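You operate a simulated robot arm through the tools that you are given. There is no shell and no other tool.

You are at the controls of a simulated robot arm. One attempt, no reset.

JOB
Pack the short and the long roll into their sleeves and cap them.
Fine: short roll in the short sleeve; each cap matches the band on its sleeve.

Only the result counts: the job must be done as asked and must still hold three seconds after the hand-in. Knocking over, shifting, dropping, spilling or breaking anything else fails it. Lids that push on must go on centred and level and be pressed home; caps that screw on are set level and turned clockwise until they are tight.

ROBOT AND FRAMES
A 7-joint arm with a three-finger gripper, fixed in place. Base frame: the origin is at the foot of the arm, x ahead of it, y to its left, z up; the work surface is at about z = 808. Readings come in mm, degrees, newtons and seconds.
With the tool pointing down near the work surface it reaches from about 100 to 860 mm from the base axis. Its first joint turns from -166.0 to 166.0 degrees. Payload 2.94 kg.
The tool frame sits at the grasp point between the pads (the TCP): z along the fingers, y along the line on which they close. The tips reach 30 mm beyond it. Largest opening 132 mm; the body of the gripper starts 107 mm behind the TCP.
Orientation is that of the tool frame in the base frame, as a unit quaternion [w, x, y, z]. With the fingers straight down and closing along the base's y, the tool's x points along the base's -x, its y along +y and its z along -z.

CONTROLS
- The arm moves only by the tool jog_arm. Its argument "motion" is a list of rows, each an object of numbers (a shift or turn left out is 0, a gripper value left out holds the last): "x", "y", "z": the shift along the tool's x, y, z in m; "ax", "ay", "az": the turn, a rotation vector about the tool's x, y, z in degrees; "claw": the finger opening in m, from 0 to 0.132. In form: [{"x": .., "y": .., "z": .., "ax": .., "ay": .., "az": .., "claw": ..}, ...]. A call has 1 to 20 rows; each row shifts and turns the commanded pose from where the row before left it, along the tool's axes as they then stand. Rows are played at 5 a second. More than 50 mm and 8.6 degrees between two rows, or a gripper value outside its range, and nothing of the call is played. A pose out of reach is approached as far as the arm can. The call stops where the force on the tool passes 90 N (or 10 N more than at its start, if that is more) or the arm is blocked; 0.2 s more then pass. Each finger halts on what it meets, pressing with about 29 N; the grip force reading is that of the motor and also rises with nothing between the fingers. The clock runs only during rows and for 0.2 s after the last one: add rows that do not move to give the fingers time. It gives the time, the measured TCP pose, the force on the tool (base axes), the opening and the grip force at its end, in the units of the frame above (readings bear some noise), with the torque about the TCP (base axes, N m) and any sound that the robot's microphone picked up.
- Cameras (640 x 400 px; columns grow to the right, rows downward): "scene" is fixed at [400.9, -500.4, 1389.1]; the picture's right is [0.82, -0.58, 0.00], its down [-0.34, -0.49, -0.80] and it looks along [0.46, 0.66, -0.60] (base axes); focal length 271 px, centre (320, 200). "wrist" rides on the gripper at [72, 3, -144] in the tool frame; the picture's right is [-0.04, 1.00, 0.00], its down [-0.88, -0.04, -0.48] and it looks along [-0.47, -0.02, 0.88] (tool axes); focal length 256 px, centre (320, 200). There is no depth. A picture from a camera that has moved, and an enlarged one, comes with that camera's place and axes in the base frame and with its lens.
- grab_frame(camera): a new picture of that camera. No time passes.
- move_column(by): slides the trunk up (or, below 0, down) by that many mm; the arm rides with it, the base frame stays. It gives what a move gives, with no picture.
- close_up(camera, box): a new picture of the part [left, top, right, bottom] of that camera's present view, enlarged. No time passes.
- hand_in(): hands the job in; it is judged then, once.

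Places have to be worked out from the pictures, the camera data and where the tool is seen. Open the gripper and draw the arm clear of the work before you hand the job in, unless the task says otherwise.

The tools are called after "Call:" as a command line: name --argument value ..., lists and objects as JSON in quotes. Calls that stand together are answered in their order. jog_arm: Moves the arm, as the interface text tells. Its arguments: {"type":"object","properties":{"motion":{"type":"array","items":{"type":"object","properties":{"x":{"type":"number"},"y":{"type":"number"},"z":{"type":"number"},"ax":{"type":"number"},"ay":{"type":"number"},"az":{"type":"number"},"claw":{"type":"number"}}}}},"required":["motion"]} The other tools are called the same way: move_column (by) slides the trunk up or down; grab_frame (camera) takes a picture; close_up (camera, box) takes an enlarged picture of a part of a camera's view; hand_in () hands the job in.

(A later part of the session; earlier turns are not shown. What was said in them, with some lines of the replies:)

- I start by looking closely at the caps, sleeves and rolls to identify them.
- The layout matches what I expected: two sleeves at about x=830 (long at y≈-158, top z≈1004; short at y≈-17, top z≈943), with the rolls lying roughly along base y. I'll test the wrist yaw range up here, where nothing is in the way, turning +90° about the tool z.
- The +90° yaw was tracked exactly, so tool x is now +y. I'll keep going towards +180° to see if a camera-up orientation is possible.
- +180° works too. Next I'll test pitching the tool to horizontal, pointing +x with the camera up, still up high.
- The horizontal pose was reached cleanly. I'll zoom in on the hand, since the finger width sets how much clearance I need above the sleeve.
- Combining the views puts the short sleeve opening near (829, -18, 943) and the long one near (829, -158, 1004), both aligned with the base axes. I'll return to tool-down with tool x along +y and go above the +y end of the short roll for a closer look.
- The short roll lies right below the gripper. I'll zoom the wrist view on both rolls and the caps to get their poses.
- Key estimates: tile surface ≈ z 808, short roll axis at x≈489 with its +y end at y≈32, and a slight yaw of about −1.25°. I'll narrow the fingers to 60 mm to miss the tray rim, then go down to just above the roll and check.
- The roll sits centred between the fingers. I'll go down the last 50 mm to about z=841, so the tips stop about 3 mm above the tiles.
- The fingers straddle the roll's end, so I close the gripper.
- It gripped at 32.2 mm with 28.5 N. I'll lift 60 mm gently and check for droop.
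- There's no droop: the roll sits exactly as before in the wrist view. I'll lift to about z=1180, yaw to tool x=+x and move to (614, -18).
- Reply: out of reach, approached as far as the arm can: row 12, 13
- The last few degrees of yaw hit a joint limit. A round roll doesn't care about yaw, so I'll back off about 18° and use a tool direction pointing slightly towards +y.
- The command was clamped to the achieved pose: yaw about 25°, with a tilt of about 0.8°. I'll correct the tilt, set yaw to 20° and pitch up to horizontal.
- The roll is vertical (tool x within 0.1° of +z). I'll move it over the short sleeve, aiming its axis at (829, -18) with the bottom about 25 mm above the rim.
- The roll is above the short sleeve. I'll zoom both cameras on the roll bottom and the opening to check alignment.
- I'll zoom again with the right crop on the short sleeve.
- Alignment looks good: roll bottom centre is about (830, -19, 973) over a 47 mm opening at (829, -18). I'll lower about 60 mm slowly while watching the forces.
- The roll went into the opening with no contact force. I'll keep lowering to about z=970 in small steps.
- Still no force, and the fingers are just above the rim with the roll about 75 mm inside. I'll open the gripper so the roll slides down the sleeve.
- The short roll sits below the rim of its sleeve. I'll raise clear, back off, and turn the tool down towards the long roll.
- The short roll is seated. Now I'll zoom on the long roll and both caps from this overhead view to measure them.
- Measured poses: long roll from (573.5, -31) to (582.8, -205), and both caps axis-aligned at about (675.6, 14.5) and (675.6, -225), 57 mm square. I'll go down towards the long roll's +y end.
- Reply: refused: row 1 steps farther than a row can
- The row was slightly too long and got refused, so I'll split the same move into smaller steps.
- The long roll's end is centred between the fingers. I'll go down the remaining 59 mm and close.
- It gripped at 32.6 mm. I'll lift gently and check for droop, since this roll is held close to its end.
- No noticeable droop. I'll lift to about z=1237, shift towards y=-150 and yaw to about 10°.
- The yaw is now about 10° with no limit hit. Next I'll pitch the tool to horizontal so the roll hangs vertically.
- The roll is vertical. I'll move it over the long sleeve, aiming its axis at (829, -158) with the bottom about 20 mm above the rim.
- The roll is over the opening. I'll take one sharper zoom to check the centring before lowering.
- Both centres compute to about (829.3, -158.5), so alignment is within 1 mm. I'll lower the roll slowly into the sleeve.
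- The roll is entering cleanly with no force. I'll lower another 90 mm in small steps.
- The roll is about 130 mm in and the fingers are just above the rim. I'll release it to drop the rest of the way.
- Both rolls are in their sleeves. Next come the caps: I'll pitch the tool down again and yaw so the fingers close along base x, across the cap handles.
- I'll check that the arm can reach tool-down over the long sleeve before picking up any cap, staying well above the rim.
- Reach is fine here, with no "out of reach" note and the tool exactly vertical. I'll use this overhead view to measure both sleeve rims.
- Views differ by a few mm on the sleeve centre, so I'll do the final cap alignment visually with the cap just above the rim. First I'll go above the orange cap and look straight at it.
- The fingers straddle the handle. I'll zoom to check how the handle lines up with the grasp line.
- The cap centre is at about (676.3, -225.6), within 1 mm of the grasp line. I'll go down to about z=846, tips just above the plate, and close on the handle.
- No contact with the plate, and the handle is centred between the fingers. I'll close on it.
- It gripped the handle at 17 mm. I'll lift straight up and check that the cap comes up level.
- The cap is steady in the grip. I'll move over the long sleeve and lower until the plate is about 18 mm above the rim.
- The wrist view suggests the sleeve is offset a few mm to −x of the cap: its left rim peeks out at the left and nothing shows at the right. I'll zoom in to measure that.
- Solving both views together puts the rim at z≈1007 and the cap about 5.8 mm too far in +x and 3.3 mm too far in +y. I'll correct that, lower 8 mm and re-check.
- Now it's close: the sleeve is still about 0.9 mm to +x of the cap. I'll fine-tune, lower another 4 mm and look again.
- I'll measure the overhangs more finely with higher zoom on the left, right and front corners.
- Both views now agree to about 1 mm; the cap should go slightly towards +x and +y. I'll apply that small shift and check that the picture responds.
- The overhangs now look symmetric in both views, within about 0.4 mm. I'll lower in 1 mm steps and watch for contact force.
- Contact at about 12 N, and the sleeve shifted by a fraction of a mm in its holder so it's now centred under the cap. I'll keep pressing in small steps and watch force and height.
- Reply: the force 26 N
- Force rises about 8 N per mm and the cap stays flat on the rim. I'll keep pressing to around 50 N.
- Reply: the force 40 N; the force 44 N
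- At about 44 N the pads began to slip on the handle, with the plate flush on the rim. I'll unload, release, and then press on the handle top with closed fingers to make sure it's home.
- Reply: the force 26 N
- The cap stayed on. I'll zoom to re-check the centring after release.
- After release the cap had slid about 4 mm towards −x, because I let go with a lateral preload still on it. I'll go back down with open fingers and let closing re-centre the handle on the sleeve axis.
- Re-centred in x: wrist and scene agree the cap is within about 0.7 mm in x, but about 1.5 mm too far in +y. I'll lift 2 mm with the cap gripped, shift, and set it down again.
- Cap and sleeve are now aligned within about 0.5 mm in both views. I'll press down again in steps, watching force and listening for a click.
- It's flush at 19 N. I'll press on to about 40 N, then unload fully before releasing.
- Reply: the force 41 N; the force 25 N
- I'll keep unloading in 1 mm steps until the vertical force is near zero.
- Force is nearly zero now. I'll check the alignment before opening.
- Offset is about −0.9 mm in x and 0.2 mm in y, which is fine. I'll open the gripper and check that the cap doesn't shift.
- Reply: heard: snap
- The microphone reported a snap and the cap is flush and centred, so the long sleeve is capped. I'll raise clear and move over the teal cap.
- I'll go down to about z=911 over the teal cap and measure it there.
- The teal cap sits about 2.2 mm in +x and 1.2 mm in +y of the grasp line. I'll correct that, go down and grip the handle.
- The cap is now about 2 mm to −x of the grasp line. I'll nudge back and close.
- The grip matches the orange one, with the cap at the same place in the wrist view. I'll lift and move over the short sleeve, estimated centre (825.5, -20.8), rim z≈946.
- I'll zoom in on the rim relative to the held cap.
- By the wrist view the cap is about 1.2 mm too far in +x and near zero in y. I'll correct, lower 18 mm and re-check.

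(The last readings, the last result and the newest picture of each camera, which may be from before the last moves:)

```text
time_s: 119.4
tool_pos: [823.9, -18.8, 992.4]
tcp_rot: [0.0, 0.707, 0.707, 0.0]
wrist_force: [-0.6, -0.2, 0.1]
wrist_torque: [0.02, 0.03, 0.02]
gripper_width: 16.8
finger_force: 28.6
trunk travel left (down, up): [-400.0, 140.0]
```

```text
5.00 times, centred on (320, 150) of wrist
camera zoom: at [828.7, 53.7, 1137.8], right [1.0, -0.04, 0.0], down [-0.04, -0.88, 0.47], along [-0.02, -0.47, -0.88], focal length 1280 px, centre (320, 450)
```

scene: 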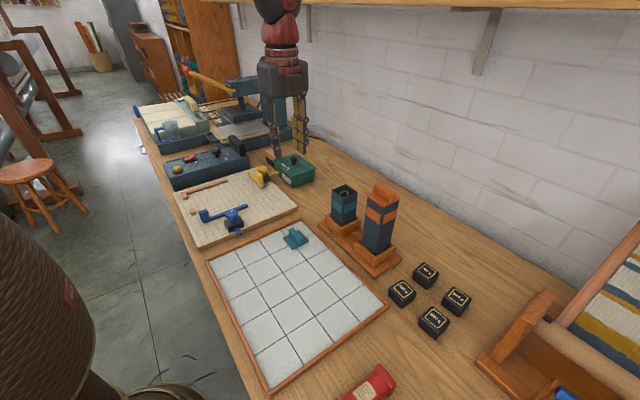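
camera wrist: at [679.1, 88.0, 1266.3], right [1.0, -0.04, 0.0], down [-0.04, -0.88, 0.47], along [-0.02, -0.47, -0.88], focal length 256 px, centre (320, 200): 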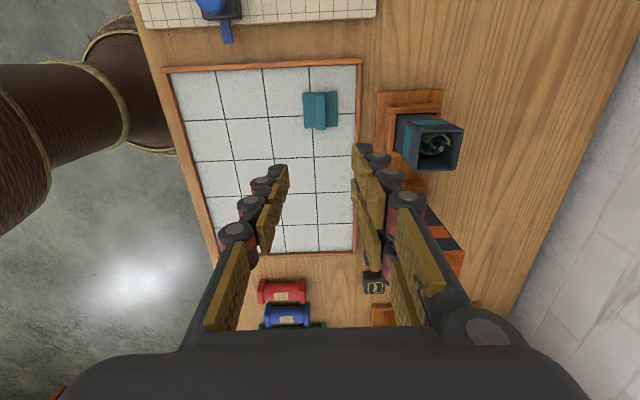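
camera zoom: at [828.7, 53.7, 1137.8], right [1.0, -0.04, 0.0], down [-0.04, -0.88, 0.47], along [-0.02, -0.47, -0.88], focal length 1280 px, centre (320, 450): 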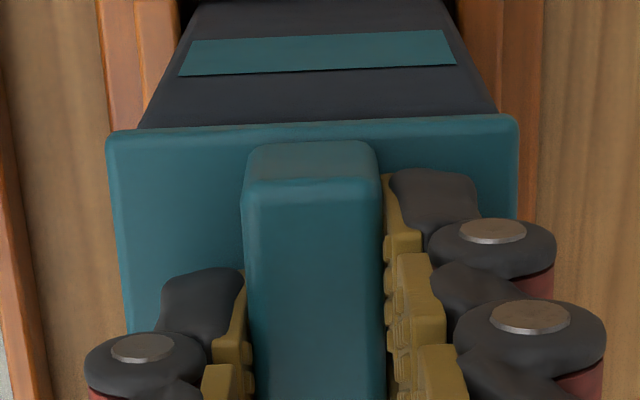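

Both views agree within about 0.5 mm. I'll shift +0.4 mm in x, lower 6 mm, then feel for contact in 1 mm steps.

Call:
jog_arm --motion '[{"y": 0.0004}, {"z": 0.002}, {"z": 0.002}, {"z": 0.002}, {}, {}]'

Call:
jog_arm --motion '[{"z": 0.001}, {}]'

Call:
jog_arm --motion '[{"z": 0.001}, {}]'

Call:
close_up --camera "scene" --box '[325, 175, 375, 210]'

Call:
close_up --camera "wrist" --box '[260, 110, 380, 190]'

```text
time_s: 120.8
tool_pos: [824.0, -18.8, 985.6]
tcp_rot: [-0.001, 0.707, 0.707, 0.0]
wrist_force: [0.6, -0.2, -0.8]
wrist_torque: [0.0, 0.0, 0.03]
gripper_width: 17.0
finger_force: 29.7
trunk travel left (down, up): [-400.0, 140.0]
```

```text
time_s: 121.4
tool_pos: [824.6, -19.3, 984.8]
tcp_rot: [0.0, 0.707, 0.707, 0.0]
wrist_force: [1.0, -0.1, -0.8]
wrist_torque: [0.02, 0.01, -0.01]
gripper_width: 16.8
finger_force: 29.2
trunk travel left (down, up): [-400.0, 140.0]
```

```text
time_s: 122.0
tool_pos: [825.0, -18.7, 985.8]
tcp_rot: [0.0, 0.707, 0.707, 0.001]
wrist_force: [1.0, 0.5, 5.0]
wrist_torque: [0.01, -0.06, 0.01]
gripper_width: 16.7
finger_force: 28.9
trunk travel left (down, up): [-400.0, 140.0]
heard: snap
```

```text
11.43 times, centred on (350, 192) of scene
camera zoom: at [400.9, -500.4, 1389.1], right [0.82, -0.58, 0.0], down [-0.34, -0.49, -0.8], along [0.46, 0.66, -0.6], focal length 3096 px, centre (-23, 286)
```

zoom: 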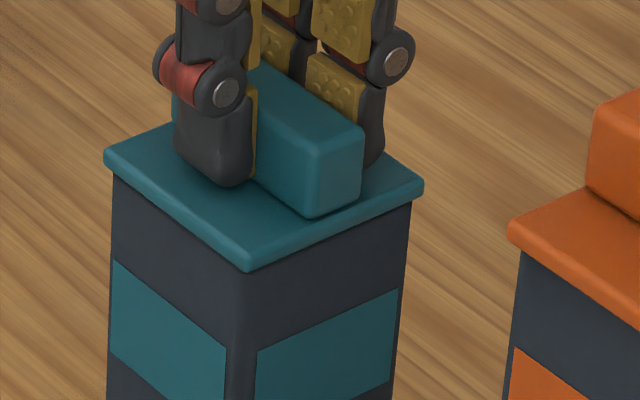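

```text
5.00 times, centred on (320, 150) of wrist
camera zoom: at [829.5, 53.4, 1130.1], right [1.0, -0.04, 0.0], down [-0.04, -0.88, 0.47], along [-0.02, -0.47, -0.88], focal length 1280 px, centre (320, 450)
```

zoom: 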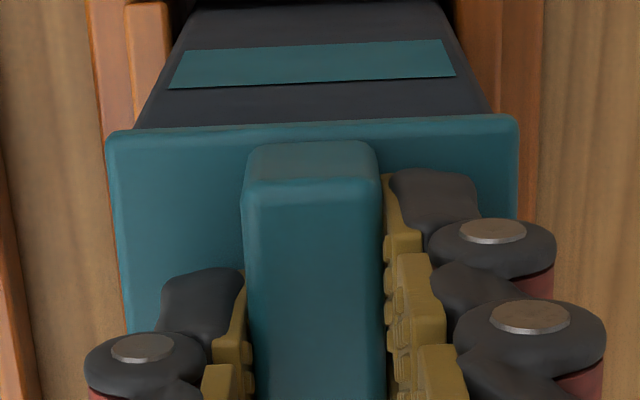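

A snap came on first contact. I'll press a little further to make sure it's home, then unload to zero.

Call:
jog_arm --motion '[{"z": 0.001}, {"z": 0.001}, {}, {}]'

Call:
jog_arm --motion '[{"z": 0.001}, {"z": 0.001}, {}, {}]'

Call:
close_up --camera "scene" --box '[325, 175, 375, 210]'

```text
time_s: 123.0
tool_pos: [825.8, -19.2, 984.7]
tcp_rot: [0.001, 0.707, 0.707, 0.002]
wrist_force: [0.4, -0.7, 21.6]
wrist_torque: [-0.08, -0.02, 0.0]
gripper_width: 17.0
finger_force: 29.1
trunk travel left (down, up): [-400.0, 140.0]
```

```text
time_s: 124.0
tool_pos: [824.8, -19.0, 983.8]
tcp_rot: [0.003, 0.708, 0.707, 0.003]
wrist_force: [2.5, -0.1, 40.4]
wrist_torque: [-0.07, -0.09, -0.03]
gripper_width: 16.5
finger_force: 28.9
trunk travel left (down, up): [-400.0, 140.0]
```

```text
11.43 times, centred on (350, 192) of scene
camera zoom: at [400.9, -500.4, 1389.1], right [0.82, -0.58, 0.0], down [-0.34, -0.49, -0.8], along [0.46, 0.66, -0.6], focal length 3096 px, centre (-23, 286)
```

zoom: 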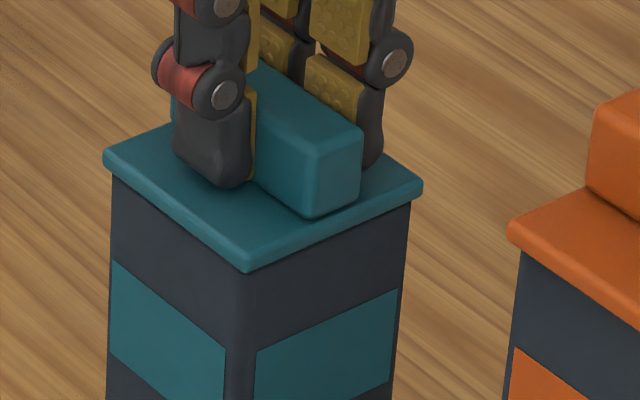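

It's pressed to 40 N and flush. I'll unload in 1 mm steps to near-zero force before opening.

Call:
jog_arm --motion '[{"z": -0.001}, {"z": -0.001}, {"z": -0.001}, {}, {}]'

Call:
jog_arm --motion '[{"z": -0.001}, {}, {}]'

```text
time_s: 125.2
tool_pos: [824.1, -19.7, 984.2]
tcp_rot: [0.001, 0.707, 0.707, 0.001]
wrist_force: [6.9, -0.5, 27.6]
wrist_torque: [-0.07, -0.26, 0.0]
gripper_width: 16.5
finger_force: 29.3
trunk travel left (down, up): [-400.0, 140.0]
```

```text
time_s: 126.0
tool_pos: [822.2, -19.1, 983.9]
tcp_rot: [0.001, 0.707, 0.707, 0.0]
wrist_force: [5.1, -0.2, 19.5]
wrist_torque: [-0.05, -0.15, 0.03]
gripper_width: 16.6
finger_force: 28.6
trunk travel left (down, up): [-400.0, 140.0]
```

Call:
jog_arm --motion '[{"z": -0.001}, {}, {}]'

Call:
jog_arm --motion '[{"z": -0.001}, {}, {}]'

```text
time_s: 126.8
tool_pos: [823.1, -18.9, 984.1]
tcp_rot: [0.0, 0.706, 0.708, 0.0]
wrist_force: [2.1, 0.1, 9.3]
wrist_torque: [0.06, -0.12, 0.04]
gripper_width: 16.8
finger_force: 29.0
trunk travel left (down, up): [-400.0, 140.0]
```

```text
time_s: 127.6
tool_pos: [824.6, -18.3, 985.2]
tcp_rot: [-0.001, 0.708, 0.707, 0.0]
wrist_force: [0.3, 0.2, -0.1]
wrist_torque: [-0.02, -0.03, 0.01]
gripper_width: 17.0
finger_force: 29.4
trunk travel left (down, up): [-400.0, 140.0]
heard: snap
```

Force is zero, with another snap heard. I'll check the cap's seating before opening.

Call:
close_up --camera "scene" --box '[332, 184, 364, 204]'

Call:
close_up --camera "wrist" --box '[260, 110, 380, 190]'

```text
16.00 times, centred on (348, 194) of scene
camera zoom: at [400.9, -500.4, 1389.1], right [0.82, -0.58, 0.0], down [-0.34, -0.49, -0.8], along [0.46, 0.66, -0.6], focal length 4335 px, centre (-128, 296)
```

zoom: 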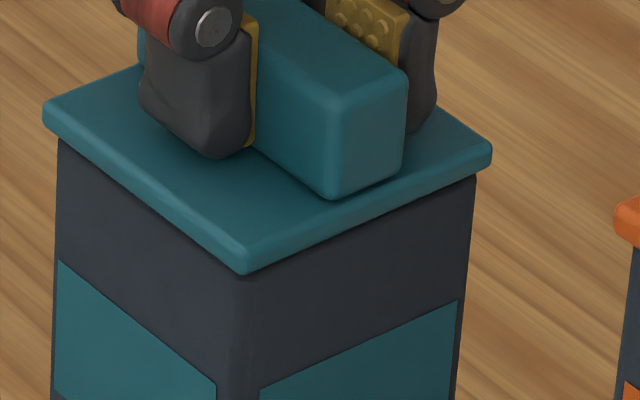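

```text
5.00 times, centred on (320, 150) of wrist
camera zoom: at [828.8, 53.7, 1130.2], right [1.0, -0.04, 0.0], down [-0.04, -0.88, 0.47], along [-0.02, -0.47, -0.88], focal length 1280 px, centre (320, 450)
```

zoom: 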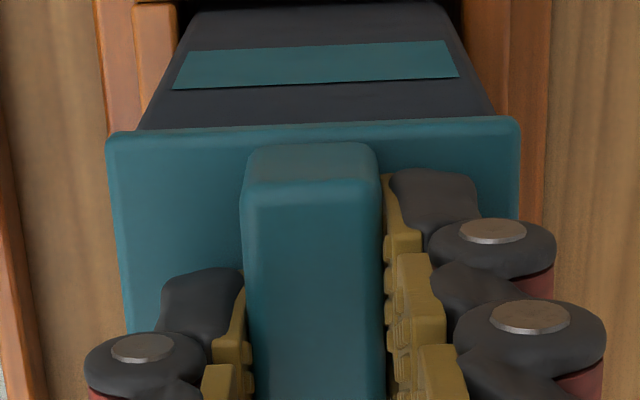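

It looks flush or within a hair of it. I'll add back half a millimetre for light contact and then open gradually.

Call:
jog_arm --motion '[{"z": 0.0005}, {}, {}]'

Call:
jog_arm --motion '[{"claw": 0.02}, {"claw": 0.025}, {"claw": 0.035}, {"claw": 0.045}, {}, {}]'

Call:
close_up --camera "scene" --box '[332, 184, 364, 204]'

Call:
close_up --camera "wrist" --box '[260, 110, 380, 190]'

```text
time_s: 128.4
tool_pos: [823.4, -18.5, 984.7]
tcp_rot: [-0.001, 0.707, 0.707, 0.0]
wrist_force: [0.5, 1.6, -0.5]
wrist_torque: [0.01, -0.01, 0.01]
gripper_width: 16.5
finger_force: 28.9
trunk travel left (down, up): [-400.0, 140.0]
```

```text
time_s: 129.8
tool_pos: [824.6, -18.3, 986.6]
tcp_rot: [0.0, 0.707, 0.708, -0.001]
wrist_force: [-0.5, 0.5, 0.2]
wrist_torque: [-0.03, -0.03, -0.02]
gripper_width: 45.1
finger_force: 0.0
trunk travel left (down, up): [-400.0, 140.0]
```

```text
16.00 times, centred on (348, 194) of scene
camera zoom: at [400.9, -500.4, 1389.1], right [0.82, -0.58, 0.0], down [-0.34, -0.49, -0.8], along [0.46, 0.66, -0.6], focal length 4335 px, centre (-128, 296)
```

zoom: 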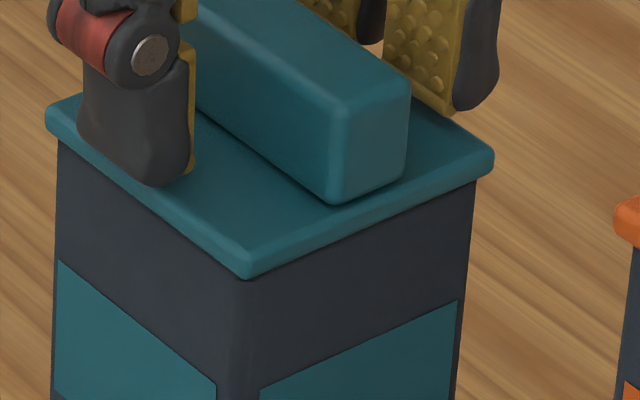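

```text
5.00 times, centred on (320, 150) of wrist
camera zoom: at [829.0, 53.7, 1130.8], right [1.0, -0.04, 0.0], down [-0.04, -0.88, 0.47], along [-0.02, -0.47, -0.88], focal length 1280 px, centre (320, 450)
```

zoom: 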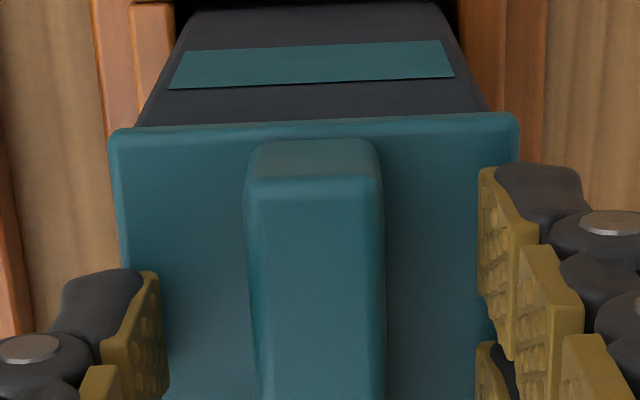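

The cap is released and sits on the rim. I'll take the same zoom as in the pressed state to compare its height.

Call:
close_up --camera "scene" --box '[325, 175, 375, 210]'

Call:
close_up --camera "scene" --box '[374, 198, 394, 212]'

```text
11.43 times, centred on (350, 192) of scene
camera zoom: at [400.9, -500.4, 1389.1], right [0.82, -0.58, 0.0], down [-0.34, -0.49, -0.8], along [0.46, 0.66, -0.6], focal length 3096 px, centre (-23, 286)
```

zoom: 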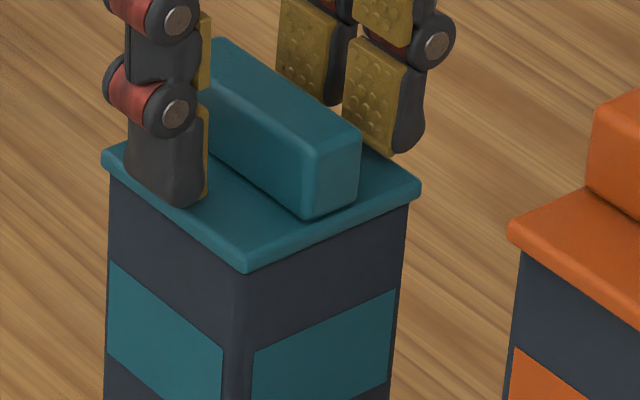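

```text
16.00 times, centred on (384, 205) of scene
camera zoom: at [400.9, -500.4, 1389.1], right [0.82, -0.58, 0.0], down [-0.34, -0.49, -0.8], along [0.46, 0.66, -0.6], focal length 4335 px, centre (-704, 120)
```

zoom: 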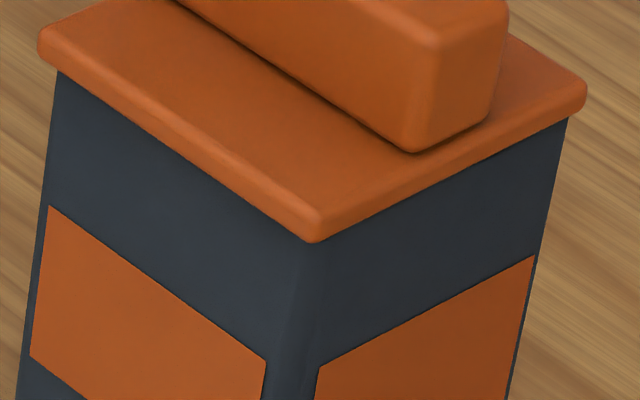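

The teal cap is flush, but that second snap came as the force dropped to zero, so it may have been the cap coming off. I'll re-grip and press lightly again, this time without lifting afterwards.

Call:
jog_arm --motion '[{"claw": 0.03}, {"claw": 0.02}, {"claw": 0.005}, {}, {}, {}]'

Call:
jog_arm --motion '[{"z": 0.0005}, {}]'

Call:
jog_arm --motion '[{"z": 0.0005}, {}]'

```text
time_s: 131.2
tool_pos: [825.1, -18.8, 986.4]
tcp_rot: [0.0, 0.706, 0.708, 0.0]
wrist_force: [-0.7, 0.2, -0.1]
wrist_torque: [0.02, 0.01, 0.01]
gripper_width: 16.6
finger_force: 28.8
trunk travel left (down, up): [-400.0, 140.0]
```

```text
time_s: 131.8
tool_pos: [824.3, -19.2, 986.2]
tcp_rot: [0.0, 0.707, 0.707, 0.0]
wrist_force: [-0.9, 0.4, 2.7]
wrist_torque: [0.06, 0.06, -0.01]
gripper_width: 16.9
finger_force: 28.9
trunk travel left (down, up): [-400.0, 140.0]
```

```text
time_s: 132.4
tool_pos: [824.8, -19.0, 986.0]
tcp_rot: [0.0, 0.707, 0.707, 0.001]
wrist_force: [-1.0, 0.9, 5.7]
wrist_torque: [0.01, 0.04, -0.01]
gripper_width: 16.8
finger_force: 28.5
trunk travel left (down, up): [-400.0, 140.0]
```

No new snap at 5.7 N. I'll keep pressing in small steps.

Call:
jog_arm --motion '[{"z": 0.0005}, {"z": 0.0005}, {}]'

Call:
jog_arm --motion '[{"z": 0.001}, {}]'

Call:
jog_arm --motion '[{"z": 0.001}, {}]'

Call:
close_up --camera "scene" --box '[325, 175, 375, 210]'

```text
time_s: 133.2
tool_pos: [825.5, -18.8, 986.2]
tcp_rot: [0.001, 0.707, 0.707, 0.001]
wrist_force: [0.6, -0.1, 14.3]
wrist_torque: [0.01, -0.03, -0.01]
gripper_width: 16.9
finger_force: 28.4
trunk travel left (down, up): [-400.0, 140.0]
```

```text
time_s: 133.8
tool_pos: [824.4, -18.4, 985.8]
tcp_rot: [0.002, 0.707, 0.707, 0.002]
wrist_force: [0.4, 0.3, 21.8]
wrist_torque: [-0.02, -0.09, 0.0]
gripper_width: 16.6
finger_force: 28.8
trunk travel left (down, up): [-400.0, 140.0]
```

```text
time_s: 134.4
tool_pos: [824.7, -17.8, 984.8]
tcp_rot: [0.002, 0.707, 0.707, 0.002]
wrist_force: [3.0, 0.8, 29.5]
wrist_torque: [0.01, -0.11, -0.05]
gripper_width: 16.6
finger_force: 28.6
trunk travel left (down, up): [-400.0, 140.0]
```

```text
11.43 times, centred on (350, 192) of scene
camera zoom: at [400.9, -500.4, 1389.1], right [0.82, -0.58, 0.0], down [-0.34, -0.49, -0.8], along [0.46, 0.66, -0.6], focal length 3096 px, centre (-23, 286)
```

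zoom: 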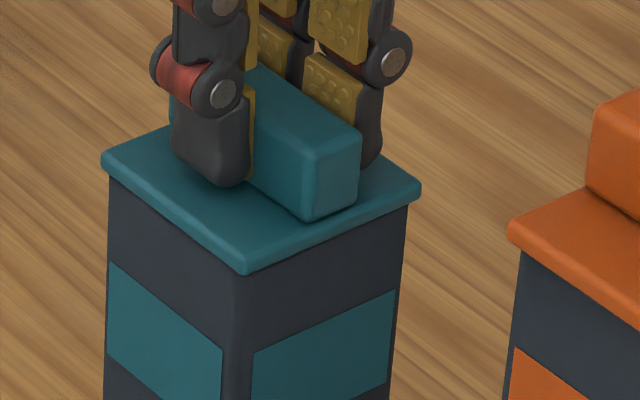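

Still no snap at 29.5 N and nothing visibly moved. I'll unload step by step and stop at light positive contact.

Call:
jog_arm --motion '[{"z": -0.001}, {"z": -0.001}, {}, {}]'

Call:
jog_arm --motion '[{"z": -0.0005}, {}, {}]'

Call:
jog_arm --motion '[{"z": -0.0005}, {}, {}]'

```text
time_s: 135.4
tool_pos: [822.5, -19.5, 984.9]
tcp_rot: [0.0, 0.707, 0.707, 0.001]
wrist_force: [5.7, 1.7, 23.2]
wrist_torque: [0.12, -0.16, -0.05]
gripper_width: 16.6
finger_force: 28.8
trunk travel left (down, up): [-400.0, 140.0]
```

```text
time_s: 136.2
tool_pos: [824.2, -18.8, 984.7]
tcp_rot: [0.0, 0.707, 0.707, -0.001]
wrist_force: [4.5, 2.0, 18.9]
wrist_torque: [0.09, -0.08, -0.03]
gripper_width: 17.1
finger_force: 28.6
trunk travel left (down, up): [-400.0, 140.0]
```

```text
time_s: 137.0
tool_pos: [823.1, -19.9, 984.4]
tcp_rot: [0.0, 0.707, 0.707, 0.0]
wrist_force: [1.7, 0.7, 12.9]
wrist_torque: [-0.04, 0.02, -0.01]
gripper_width: 16.9
finger_force: 28.8
trunk travel left (down, up): [-400.0, 140.0]
```

Call:
jog_arm --motion '[{"z": -0.0005}, {}, {}]'

Call:
jog_arm --motion '[{"z": -0.0004}, {}, {}]'

Call:
close_up --camera "scene" --box '[332, 184, 364, 204]'

```text
time_s: 137.8
tool_pos: [824.7, -18.4, 985.0]
tcp_rot: [-0.001, 0.707, 0.707, -0.001]
wrist_force: [-0.5, 0.4, 7.0]
wrist_torque: [-0.07, 0.07, 0.01]
gripper_width: 16.6
finger_force: 29.4
trunk travel left (down, up): [-400.0, 140.0]
```

```text
time_s: 138.6
tool_pos: [825.5, -20.1, 985.5]
tcp_rot: [0.0, 0.707, 0.707, -0.001]
wrist_force: [-0.6, -0.3, -0.1]
wrist_torque: [0.04, 0.01, -0.05]
gripper_width: 16.7
finger_force: 28.9
trunk travel left (down, up): [-400.0, 140.0]
```

```text
16.00 times, centred on (348, 194) of scene
camera zoom: at [400.9, -500.4, 1389.1], right [0.82, -0.58, 0.0], down [-0.34, -0.49, -0.8], along [0.46, 0.66, -0.6], focal length 4335 px, centre (-128, 296)
```

zoom: 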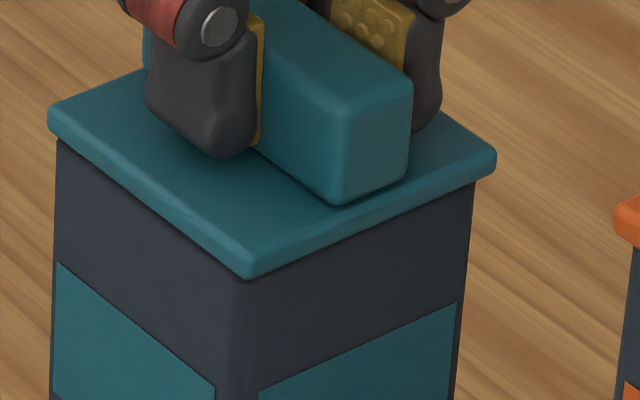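

Nothing snapped on press or unload this time, so I want to know whether it's latched. I'll lift only 1 mm: a latched cap should show a downward pull, while a loose one will just rise.

Call:
jog_arm --motion '[{"z": -0.0005}, {"z": -0.0005}, {}, {}]'

Call:
close_up --camera "scene" --box '[332, 184, 364, 204]'

```text
time_s: 139.6
tool_pos: [824.5, -19.7, 987.0]
tcp_rot: [0.0, 0.707, 0.707, 0.0]
wrist_force: [-1.3, 0.4, 0.7]
wrist_torque: [-0.02, 0.01, 0.01]
gripper_width: 16.9
finger_force: 28.9
trunk travel left (down, up): [-400.0, 140.0]
```

```text
16.00 times, centred on (348, 194) of scene
camera zoom: at [400.9, -500.4, 1389.1], right [0.82, -0.58, 0.0], down [-0.34, -0.49, -0.8], along [0.46, 0.66, -0.6], focal length 4335 px, centre (-128, 296)
```

zoom: 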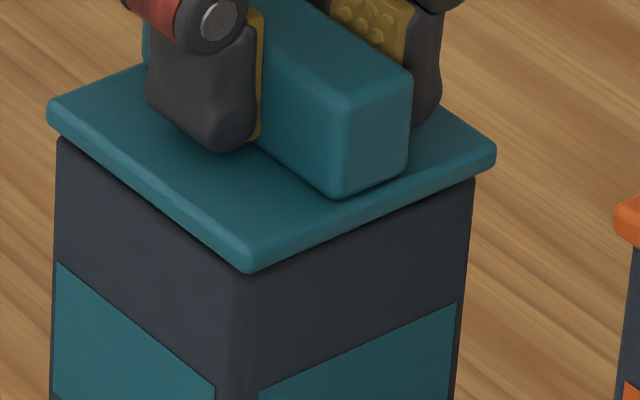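

The cap lifts freely, so it isn't latched now. I'll measure the alignment before pressing again.

Call:
close_up --camera "wrist" --box '[275, 120, 305, 145]'

Call:
close_up --camera "wrist" --box '[340, 115, 370, 140]'

Call:
close_up --camera "wrist" --box '[260, 110, 380, 190]'

```text
16.00 times, centred on (290, 132) of wrist
camera zoom: at [829.1, 53.1, 1131.6], right [1.0, -0.04, 0.0], down [-0.04, -0.88, 0.47], along [-0.02, -0.47, -0.88], focal length 4096 px, centre (800, 1280)
```

zoom: 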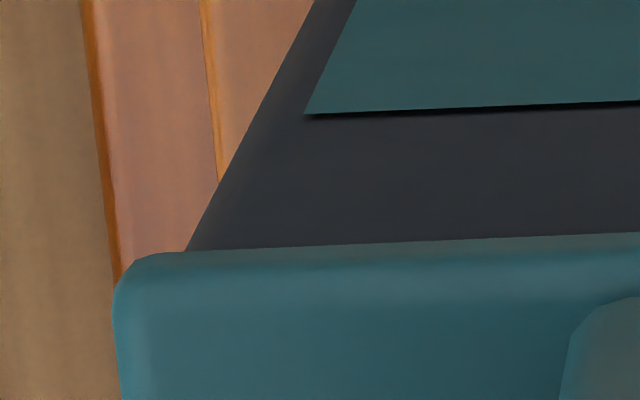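

```text
16.00 times, centred on (355, 128) of wrist
camera zoom: at [829.1, 53.1, 1131.6], right [1.0, -0.04, 0.0], down [-0.04, -0.88, 0.47], along [-0.02, -0.47, -0.88], focal length 4096 px, centre (-240, 1360)
```

zoom: 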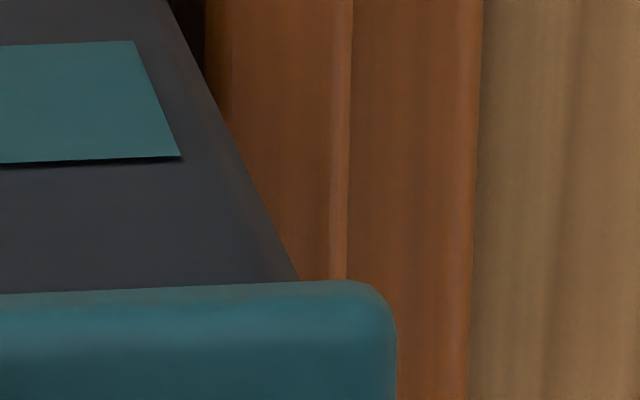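

```text
5.00 times, centred on (320, 150) of wrist
camera zoom: at [829.1, 53.1, 1131.6], right [1.0, -0.04, 0.0], down [-0.04, -0.88, 0.47], along [-0.02, -0.47, -0.88], focal length 1280 px, centre (320, 450)
```

zoom: 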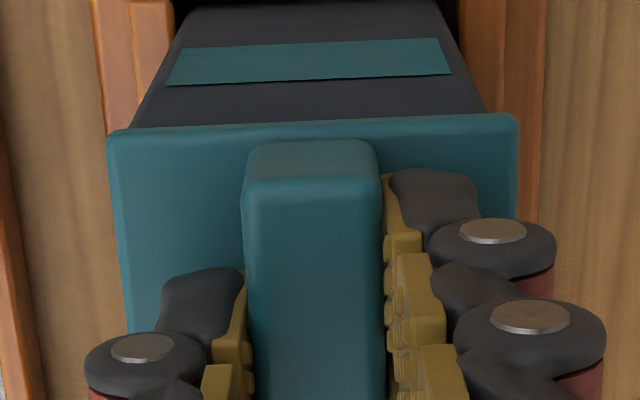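

Alignment is within about 0.75 mm. I'll lift 6 mm to reset, re-centre by −0.5 mm in x, then lower to contact again, listen for the snap, and release right there without lifting.

Call:
jog_arm --motion '[{"z": -0.003}, {"z": -0.003}, {"y": -0.0005}, {}, {}]'

Call:
close_up --camera "wrist" --box '[275, 120, 305, 145]'

Call:
close_up --camera "wrist" --box '[340, 115, 370, 140]'

Call:
close_up --camera "scene" --box '[332, 184, 364, 204]'

```text
time_s: 140.8
tool_pos: [824.9, -20.2, 992.9]
tcp_rot: [0.0, 0.707, 0.708, 0.0]
wrist_force: [-0.6, 0.1, -0.3]
wrist_torque: [0.03, -0.01, 0.0]
gripper_width: 16.7
finger_force: 29.2
trunk travel left (down, up): [-400.0, 140.0]
```

```text
16.00 times, centred on (290, 132) of wrist
camera zoom: at [828.8, 52.9, 1137.2], right [1.0, -0.04, 0.0], down [-0.04, -0.88, 0.47], along [-0.02, -0.47, -0.88], focal length 4096 px, centre (800, 1280)
```

zoom: 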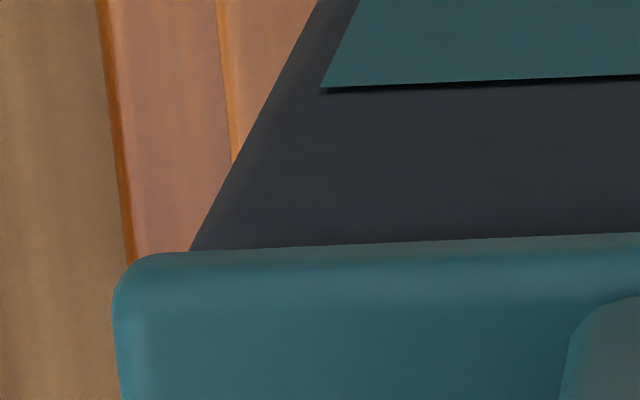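

```text
16.00 times, centred on (355, 128) of wrist
camera zoom: at [828.8, 52.9, 1137.2], right [1.0, -0.04, 0.0], down [-0.04, -0.88, 0.47], along [-0.02, -0.47, -0.88], focal length 4096 px, centre (-240, 1360)
```

zoom: 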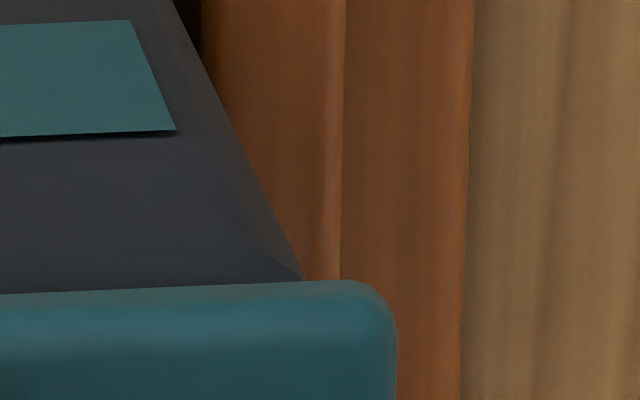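

```text
16.00 times, centred on (348, 194) of scene
camera zoom: at [400.9, -500.4, 1389.1], right [0.82, -0.58, 0.0], down [-0.34, -0.49, -0.8], along [0.46, 0.66, -0.6], focal length 4335 px, centre (-128, 296)
```

zoom: 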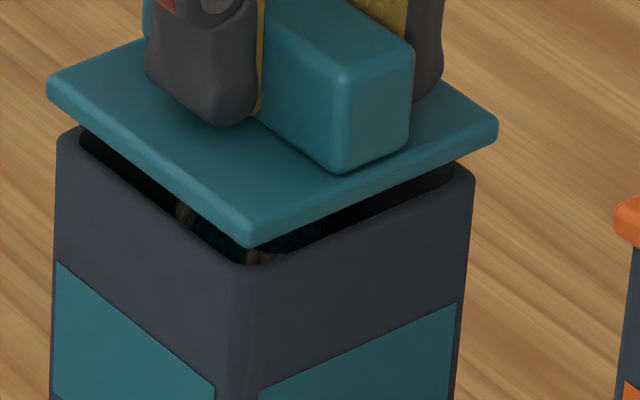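

Both views say the cap should go about 0.7 mm more towards −x. I'll apply that, then lower to contact in fine steps.

Call:
jog_arm --motion '[{"y": -0.0008}, {}, {"z": 0.002}, {"z": 0.002}, {"z": 0.001}, {}, {}]'

Call:
jog_arm --motion '[{"z": 0.001}, {}]'

Call:
jog_arm --motion '[{"z": 0.0005}, {}]'

Call:
jog_arm --motion '[{"z": 0.0005}, {}]'

```text
time_s: 142.4
tool_pos: [823.5, -18.9, 988.2]
tcp_rot: [0.0, 0.708, 0.706, 0.001]
wrist_force: [0.1, 0.6, -0.7]
wrist_torque: [0.0, 0.01, 0.01]
gripper_width: 16.7
finger_force: 28.9
trunk travel left (down, up): [-400.0, 140.0]
```

```text
time_s: 143.0
tool_pos: [824.8, -19.2, 987.5]
tcp_rot: [0.0, 0.707, 0.707, 0.0]
wrist_force: [0.5, 0.1, -1.5]
wrist_torque: [-0.05, -0.01, 0.03]
gripper_width: 16.7
finger_force: 29.0
trunk travel left (down, up): [-400.0, 140.0]
```

```text
time_s: 143.6
tool_pos: [823.7, -18.9, 984.8]
tcp_rot: [0.0, 0.707, 0.707, 0.0]
wrist_force: [0.0, 0.9, 0.3]
wrist_torque: [-0.03, 0.01, -0.03]
gripper_width: 16.8
finger_force: 29.4
trunk travel left (down, up): [-400.0, 140.0]
```

```text
time_s: 144.2
tool_pos: [824.0, -18.4, 986.5]
tcp_rot: [0.0, 0.707, 0.707, 0.0]
wrist_force: [0.2, 0.2, -0.3]
wrist_torque: [-0.02, 0.0, -0.01]
gripper_width: 17.0
finger_force: 29.1
trunk travel left (down, up): [-400.0, 140.0]
```

There's no contact yet, so I'll continue in half-millimetre steps.

Call:
jog_arm --motion '[{"z": 0.0005}, {}]'

Call:
jog_arm --motion '[{"z": 0.0005}, {}]'

Call:
jog_arm --motion '[{"z": 0.0005}, {}]'

```text
time_s: 144.8
tool_pos: [823.9, -19.6, 985.5]
tcp_rot: [0.0, 0.707, 0.707, 0.0]
wrist_force: [-0.6, -0.9, -0.6]
wrist_torque: [0.01, 0.0, 0.02]
gripper_width: 16.9
finger_force: 28.8
trunk travel left (down, up): [-400.0, 140.0]
```

```text
time_s: 145.4
tool_pos: [824.7, -18.9, 985.3]
tcp_rot: [0.0, 0.707, 0.707, 0.001]
wrist_force: [-0.1, -1.4, 4.8]
wrist_torque: [-0.11, -0.01, 0.04]
gripper_width: 16.7
finger_force: 29.2
trunk travel left (down, up): [-400.0, 140.0]
heard: snap
```

```text
time_s: 146.0
tool_pos: [824.0, -18.8, 984.2]
tcp_rot: [0.001, 0.707, 0.707, 0.001]
wrist_force: [1.0, 0.1, 9.1]
wrist_torque: [0.01, -0.02, -0.01]
gripper_width: 16.8
finger_force: 28.8
trunk travel left (down, up): [-400.0, 140.0]
```

It snapped at 4.8 N with the improved alignment. I'll ease off half a millimetre to reduce preload, then open gently without lifting.

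Call:
jog_arm --motion '[{"z": -0.0004}, {}, {}]'

Call:
jog_arm --motion '[{"claw": 0.019}, {"claw": 0.022}, {"claw": 0.03}, {"claw": 0.045}, {}, {}]'

Call:
close_up --camera "scene" --box '[332, 184, 364, 204]'

Call:
close_up --camera "wrist" --box '[260, 110, 380, 190]'

```text
time_s: 146.8
tool_pos: [823.7, -19.2, 986.0]
tcp_rot: [0.0, 0.707, 0.708, 0.001]
wrist_force: [3.0, -1.0, 10.8]
wrist_torque: [-0.03, -0.13, 0.0]
gripper_width: 16.7
finger_force: 29.3
trunk travel left (down, up): [-400.0, 140.0]
```

```text
time_s: 148.2
tool_pos: [823.8, -18.3, 985.4]
tcp_rot: [0.0, 0.708, 0.707, 0.0]
wrist_force: [-0.2, 0.3, 0.9]
wrist_torque: [0.01, 0.04, -0.02]
gripper_width: 45.1
finger_force: 0.1
trunk travel left (down, up): [-400.0, 140.0]
```

```text
16.00 times, centred on (348, 194) of scene
camera zoom: at [400.9, -500.4, 1389.1], right [0.82, -0.58, 0.0], down [-0.34, -0.49, -0.8], along [0.46, 0.66, -0.6], focal length 4335 px, centre (-128, 296)
```

zoom: 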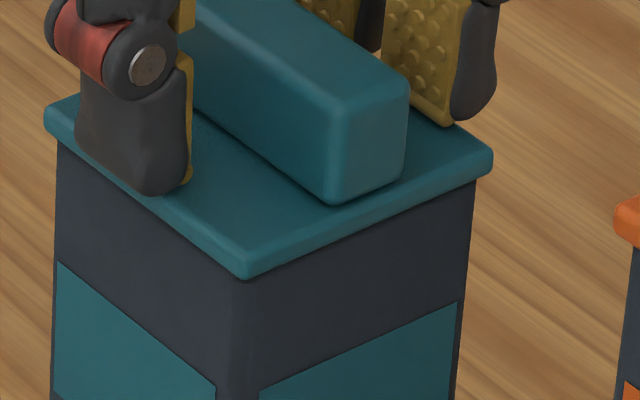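

```text
5.00 times, centred on (320, 150) of wrist
camera zoom: at [828.2, 53.3, 1129.3], right [1.0, -0.04, 0.0], down [-0.04, -0.88, 0.47], along [-0.02, -0.47, -0.88], focal length 1280 px, centre (320, 450)
```

zoom: 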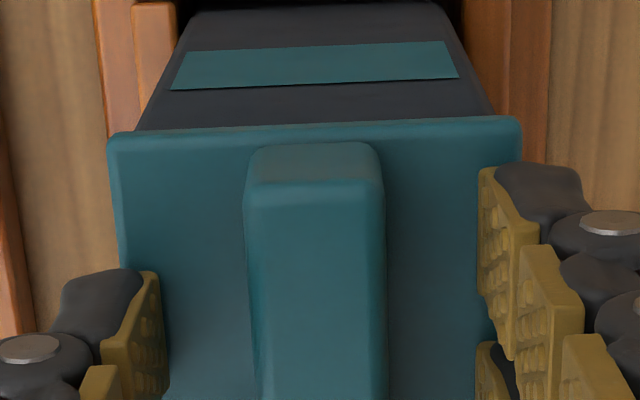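

Both caps have snapped. The teal one sits flush and aligned within about 0.2 mm. I'll withdraw straight up and take overall pictures to verify everything.

Call:
jog_arm --motion '[{"z": -0.004}, {"z": -0.01}, {"z": -0.025}, {"z": -0.035}, {"z": -0.035}, {"z": -0.035}, {}, {"y": -0.04}, {"y": -0.04}, {"y": -0.04}, {"y": -0.04}, {"y": -0.04}, {"z": -0.04}, {"z": -0.04}, {}]'

Call:
grab_frame --camera "scene"

Call:
close_up --camera "scene" --box '[310, 160, 430, 280]'

Call:
grab_frame --camera "wrist"

```text
time_s: 151.4
tool_pos: [624.6, -20.6, 1208.6]
tcp_rot: [0.0, 0.708, 0.706, -0.001]
wrist_force: [0.1, 0.3, 0.7]
wrist_torque: [0.01, 0.0, 0.02]
gripper_width: 45.3
finger_force: 0.0
trunk travel left (down, up): [-400.0, 140.0]
```

```text
taken
```

scene: 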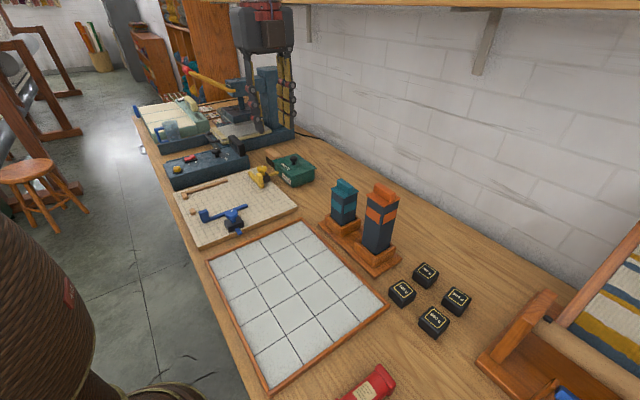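

```text
3.33 times, centred on (370, 220) of scene
camera zoom: at [400.9, -500.4, 1389.1], right [0.82, -0.58, 0.0], down [-0.34, -0.49, -0.8], along [0.46, 0.66, -0.6], focal length 903 px, centre (153, 133)
```

zoom: 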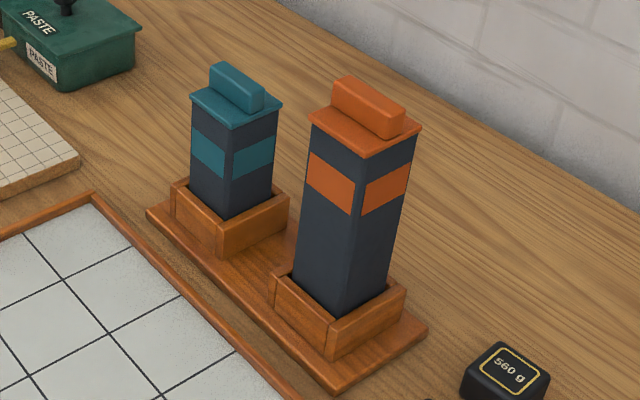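

```text
taken
camera wrist: at [629.1, 52.1, 1353.0], right [1.0, -0.04, 0.0], down [-0.04, -0.88, 0.47], along [-0.02, -0.47, -0.88], focal length 256 px, centre (320, 200)
```

wrist: 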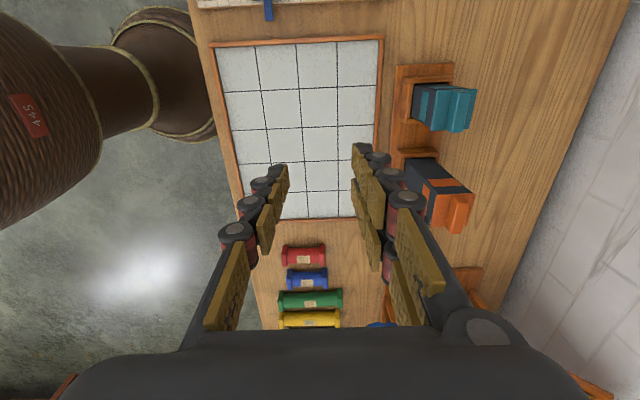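

Both sleeves are capped in matching colours, and the weights, tray and holders look undisturbed. I'll open the gripper wider and do one last zoom on both caps.

Call:
jog_arm --motion '[{"claw": 0.1}, {"z": -0.02}, {}, {}, {}, {}]'

Call:
close_up --camera "scene" --box '[374, 198, 394, 212]'

Call:
close_up --camera "scene" --box '[332, 184, 364, 204]'

Call:
close_up --camera "wrist" --box '[380, 60, 490, 240]'

```text
time_s: 152.8
tool_pos: [624.7, -21.4, 1228.0]
tcp_rot: [0.0, 0.707, 0.707, 0.0]
wrist_force: [0.4, 0.8, 0.5]
wrist_torque: [-0.01, 0.01, -0.01]
gripper_width: 100.0
finger_force: 0.0
trunk travel left (down, up): [-400.0, 140.0]
```

```text
16.00 times, centred on (384, 205) of scene
camera zoom: at [400.9, -500.4, 1389.1], right [0.82, -0.58, 0.0], down [-0.34, -0.49, -0.8], along [0.46, 0.66, -0.6], focal length 4335 px, centre (-704, 120)
```

zoom: 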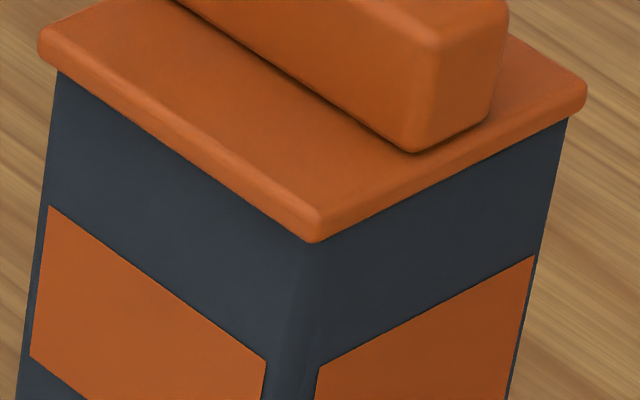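

```text
16.00 times, centred on (348, 194) of scene
camera zoom: at [400.9, -500.4, 1389.1], right [0.82, -0.58, 0.0], down [-0.34, -0.49, -0.8], along [0.46, 0.66, -0.6], focal length 4335 px, centre (-128, 296)
```

zoom: 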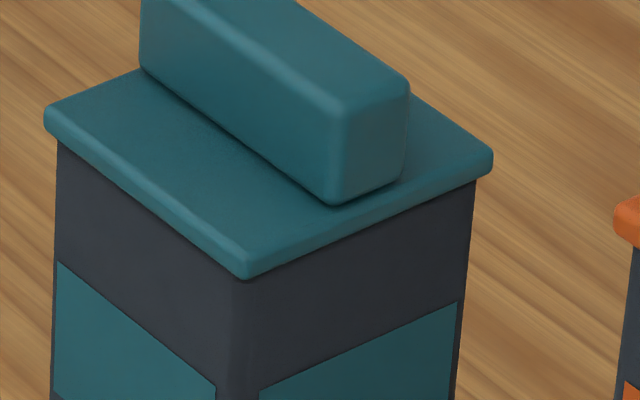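

```text
2.22 times, centred on (435, 150) of wrist
camera zoom: at [629.5, 51.7, 1373.2], right [1.0, -0.04, 0.0], down [-0.04, -0.88, 0.47], along [-0.02, -0.47, -0.88], focal length 569 px, centre (64, 311)
```

zoom: 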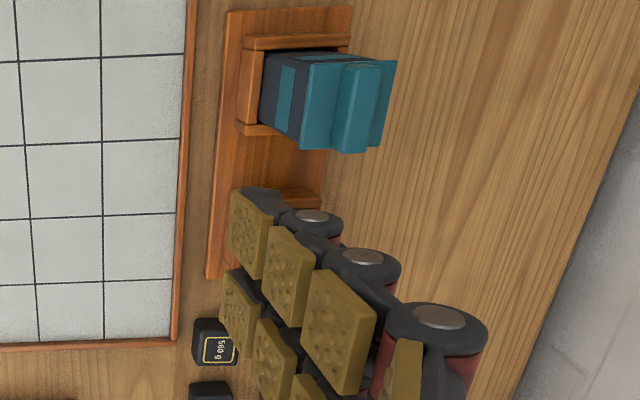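

Both rolls are in their sleeves, and the matching caps are flush, centred and stable after snapping on. The gripper is open and the arm is clear, so I hand in.

Call:
hand_in

```text
The job is handed in.
```

I packed both rolls into their sleeves, capped them and handed the job in; I haven't seen the judge's result.

- **Short roll:** it is in the short sleeve with the teal cap on. That cap first lifted off freely when I tested it, so I re-centred it. It then snapped on contact at about 5 N, and I let go without lifting it again.
- **Long roll:** it is in the long sleeve with the orange cap on. On the first try that cap slid about 4 mm when I let go. I re-centred it, pressed to about 40 N, and heard a snap as I opened the gripper.

In the last close-ups both caps sit flush and level on the rims. By my measurements the teal cap is centred within about 0.2 mm. The orange cap is less well centred, about 0.8 mm off. I took the snaps as the sign that the caps were home and did not test the final latches, because lifting a cap could have undone it.

As far as the pictures show, nothing else on the bench was moved. The gripper is open and the arm is clear of the work.
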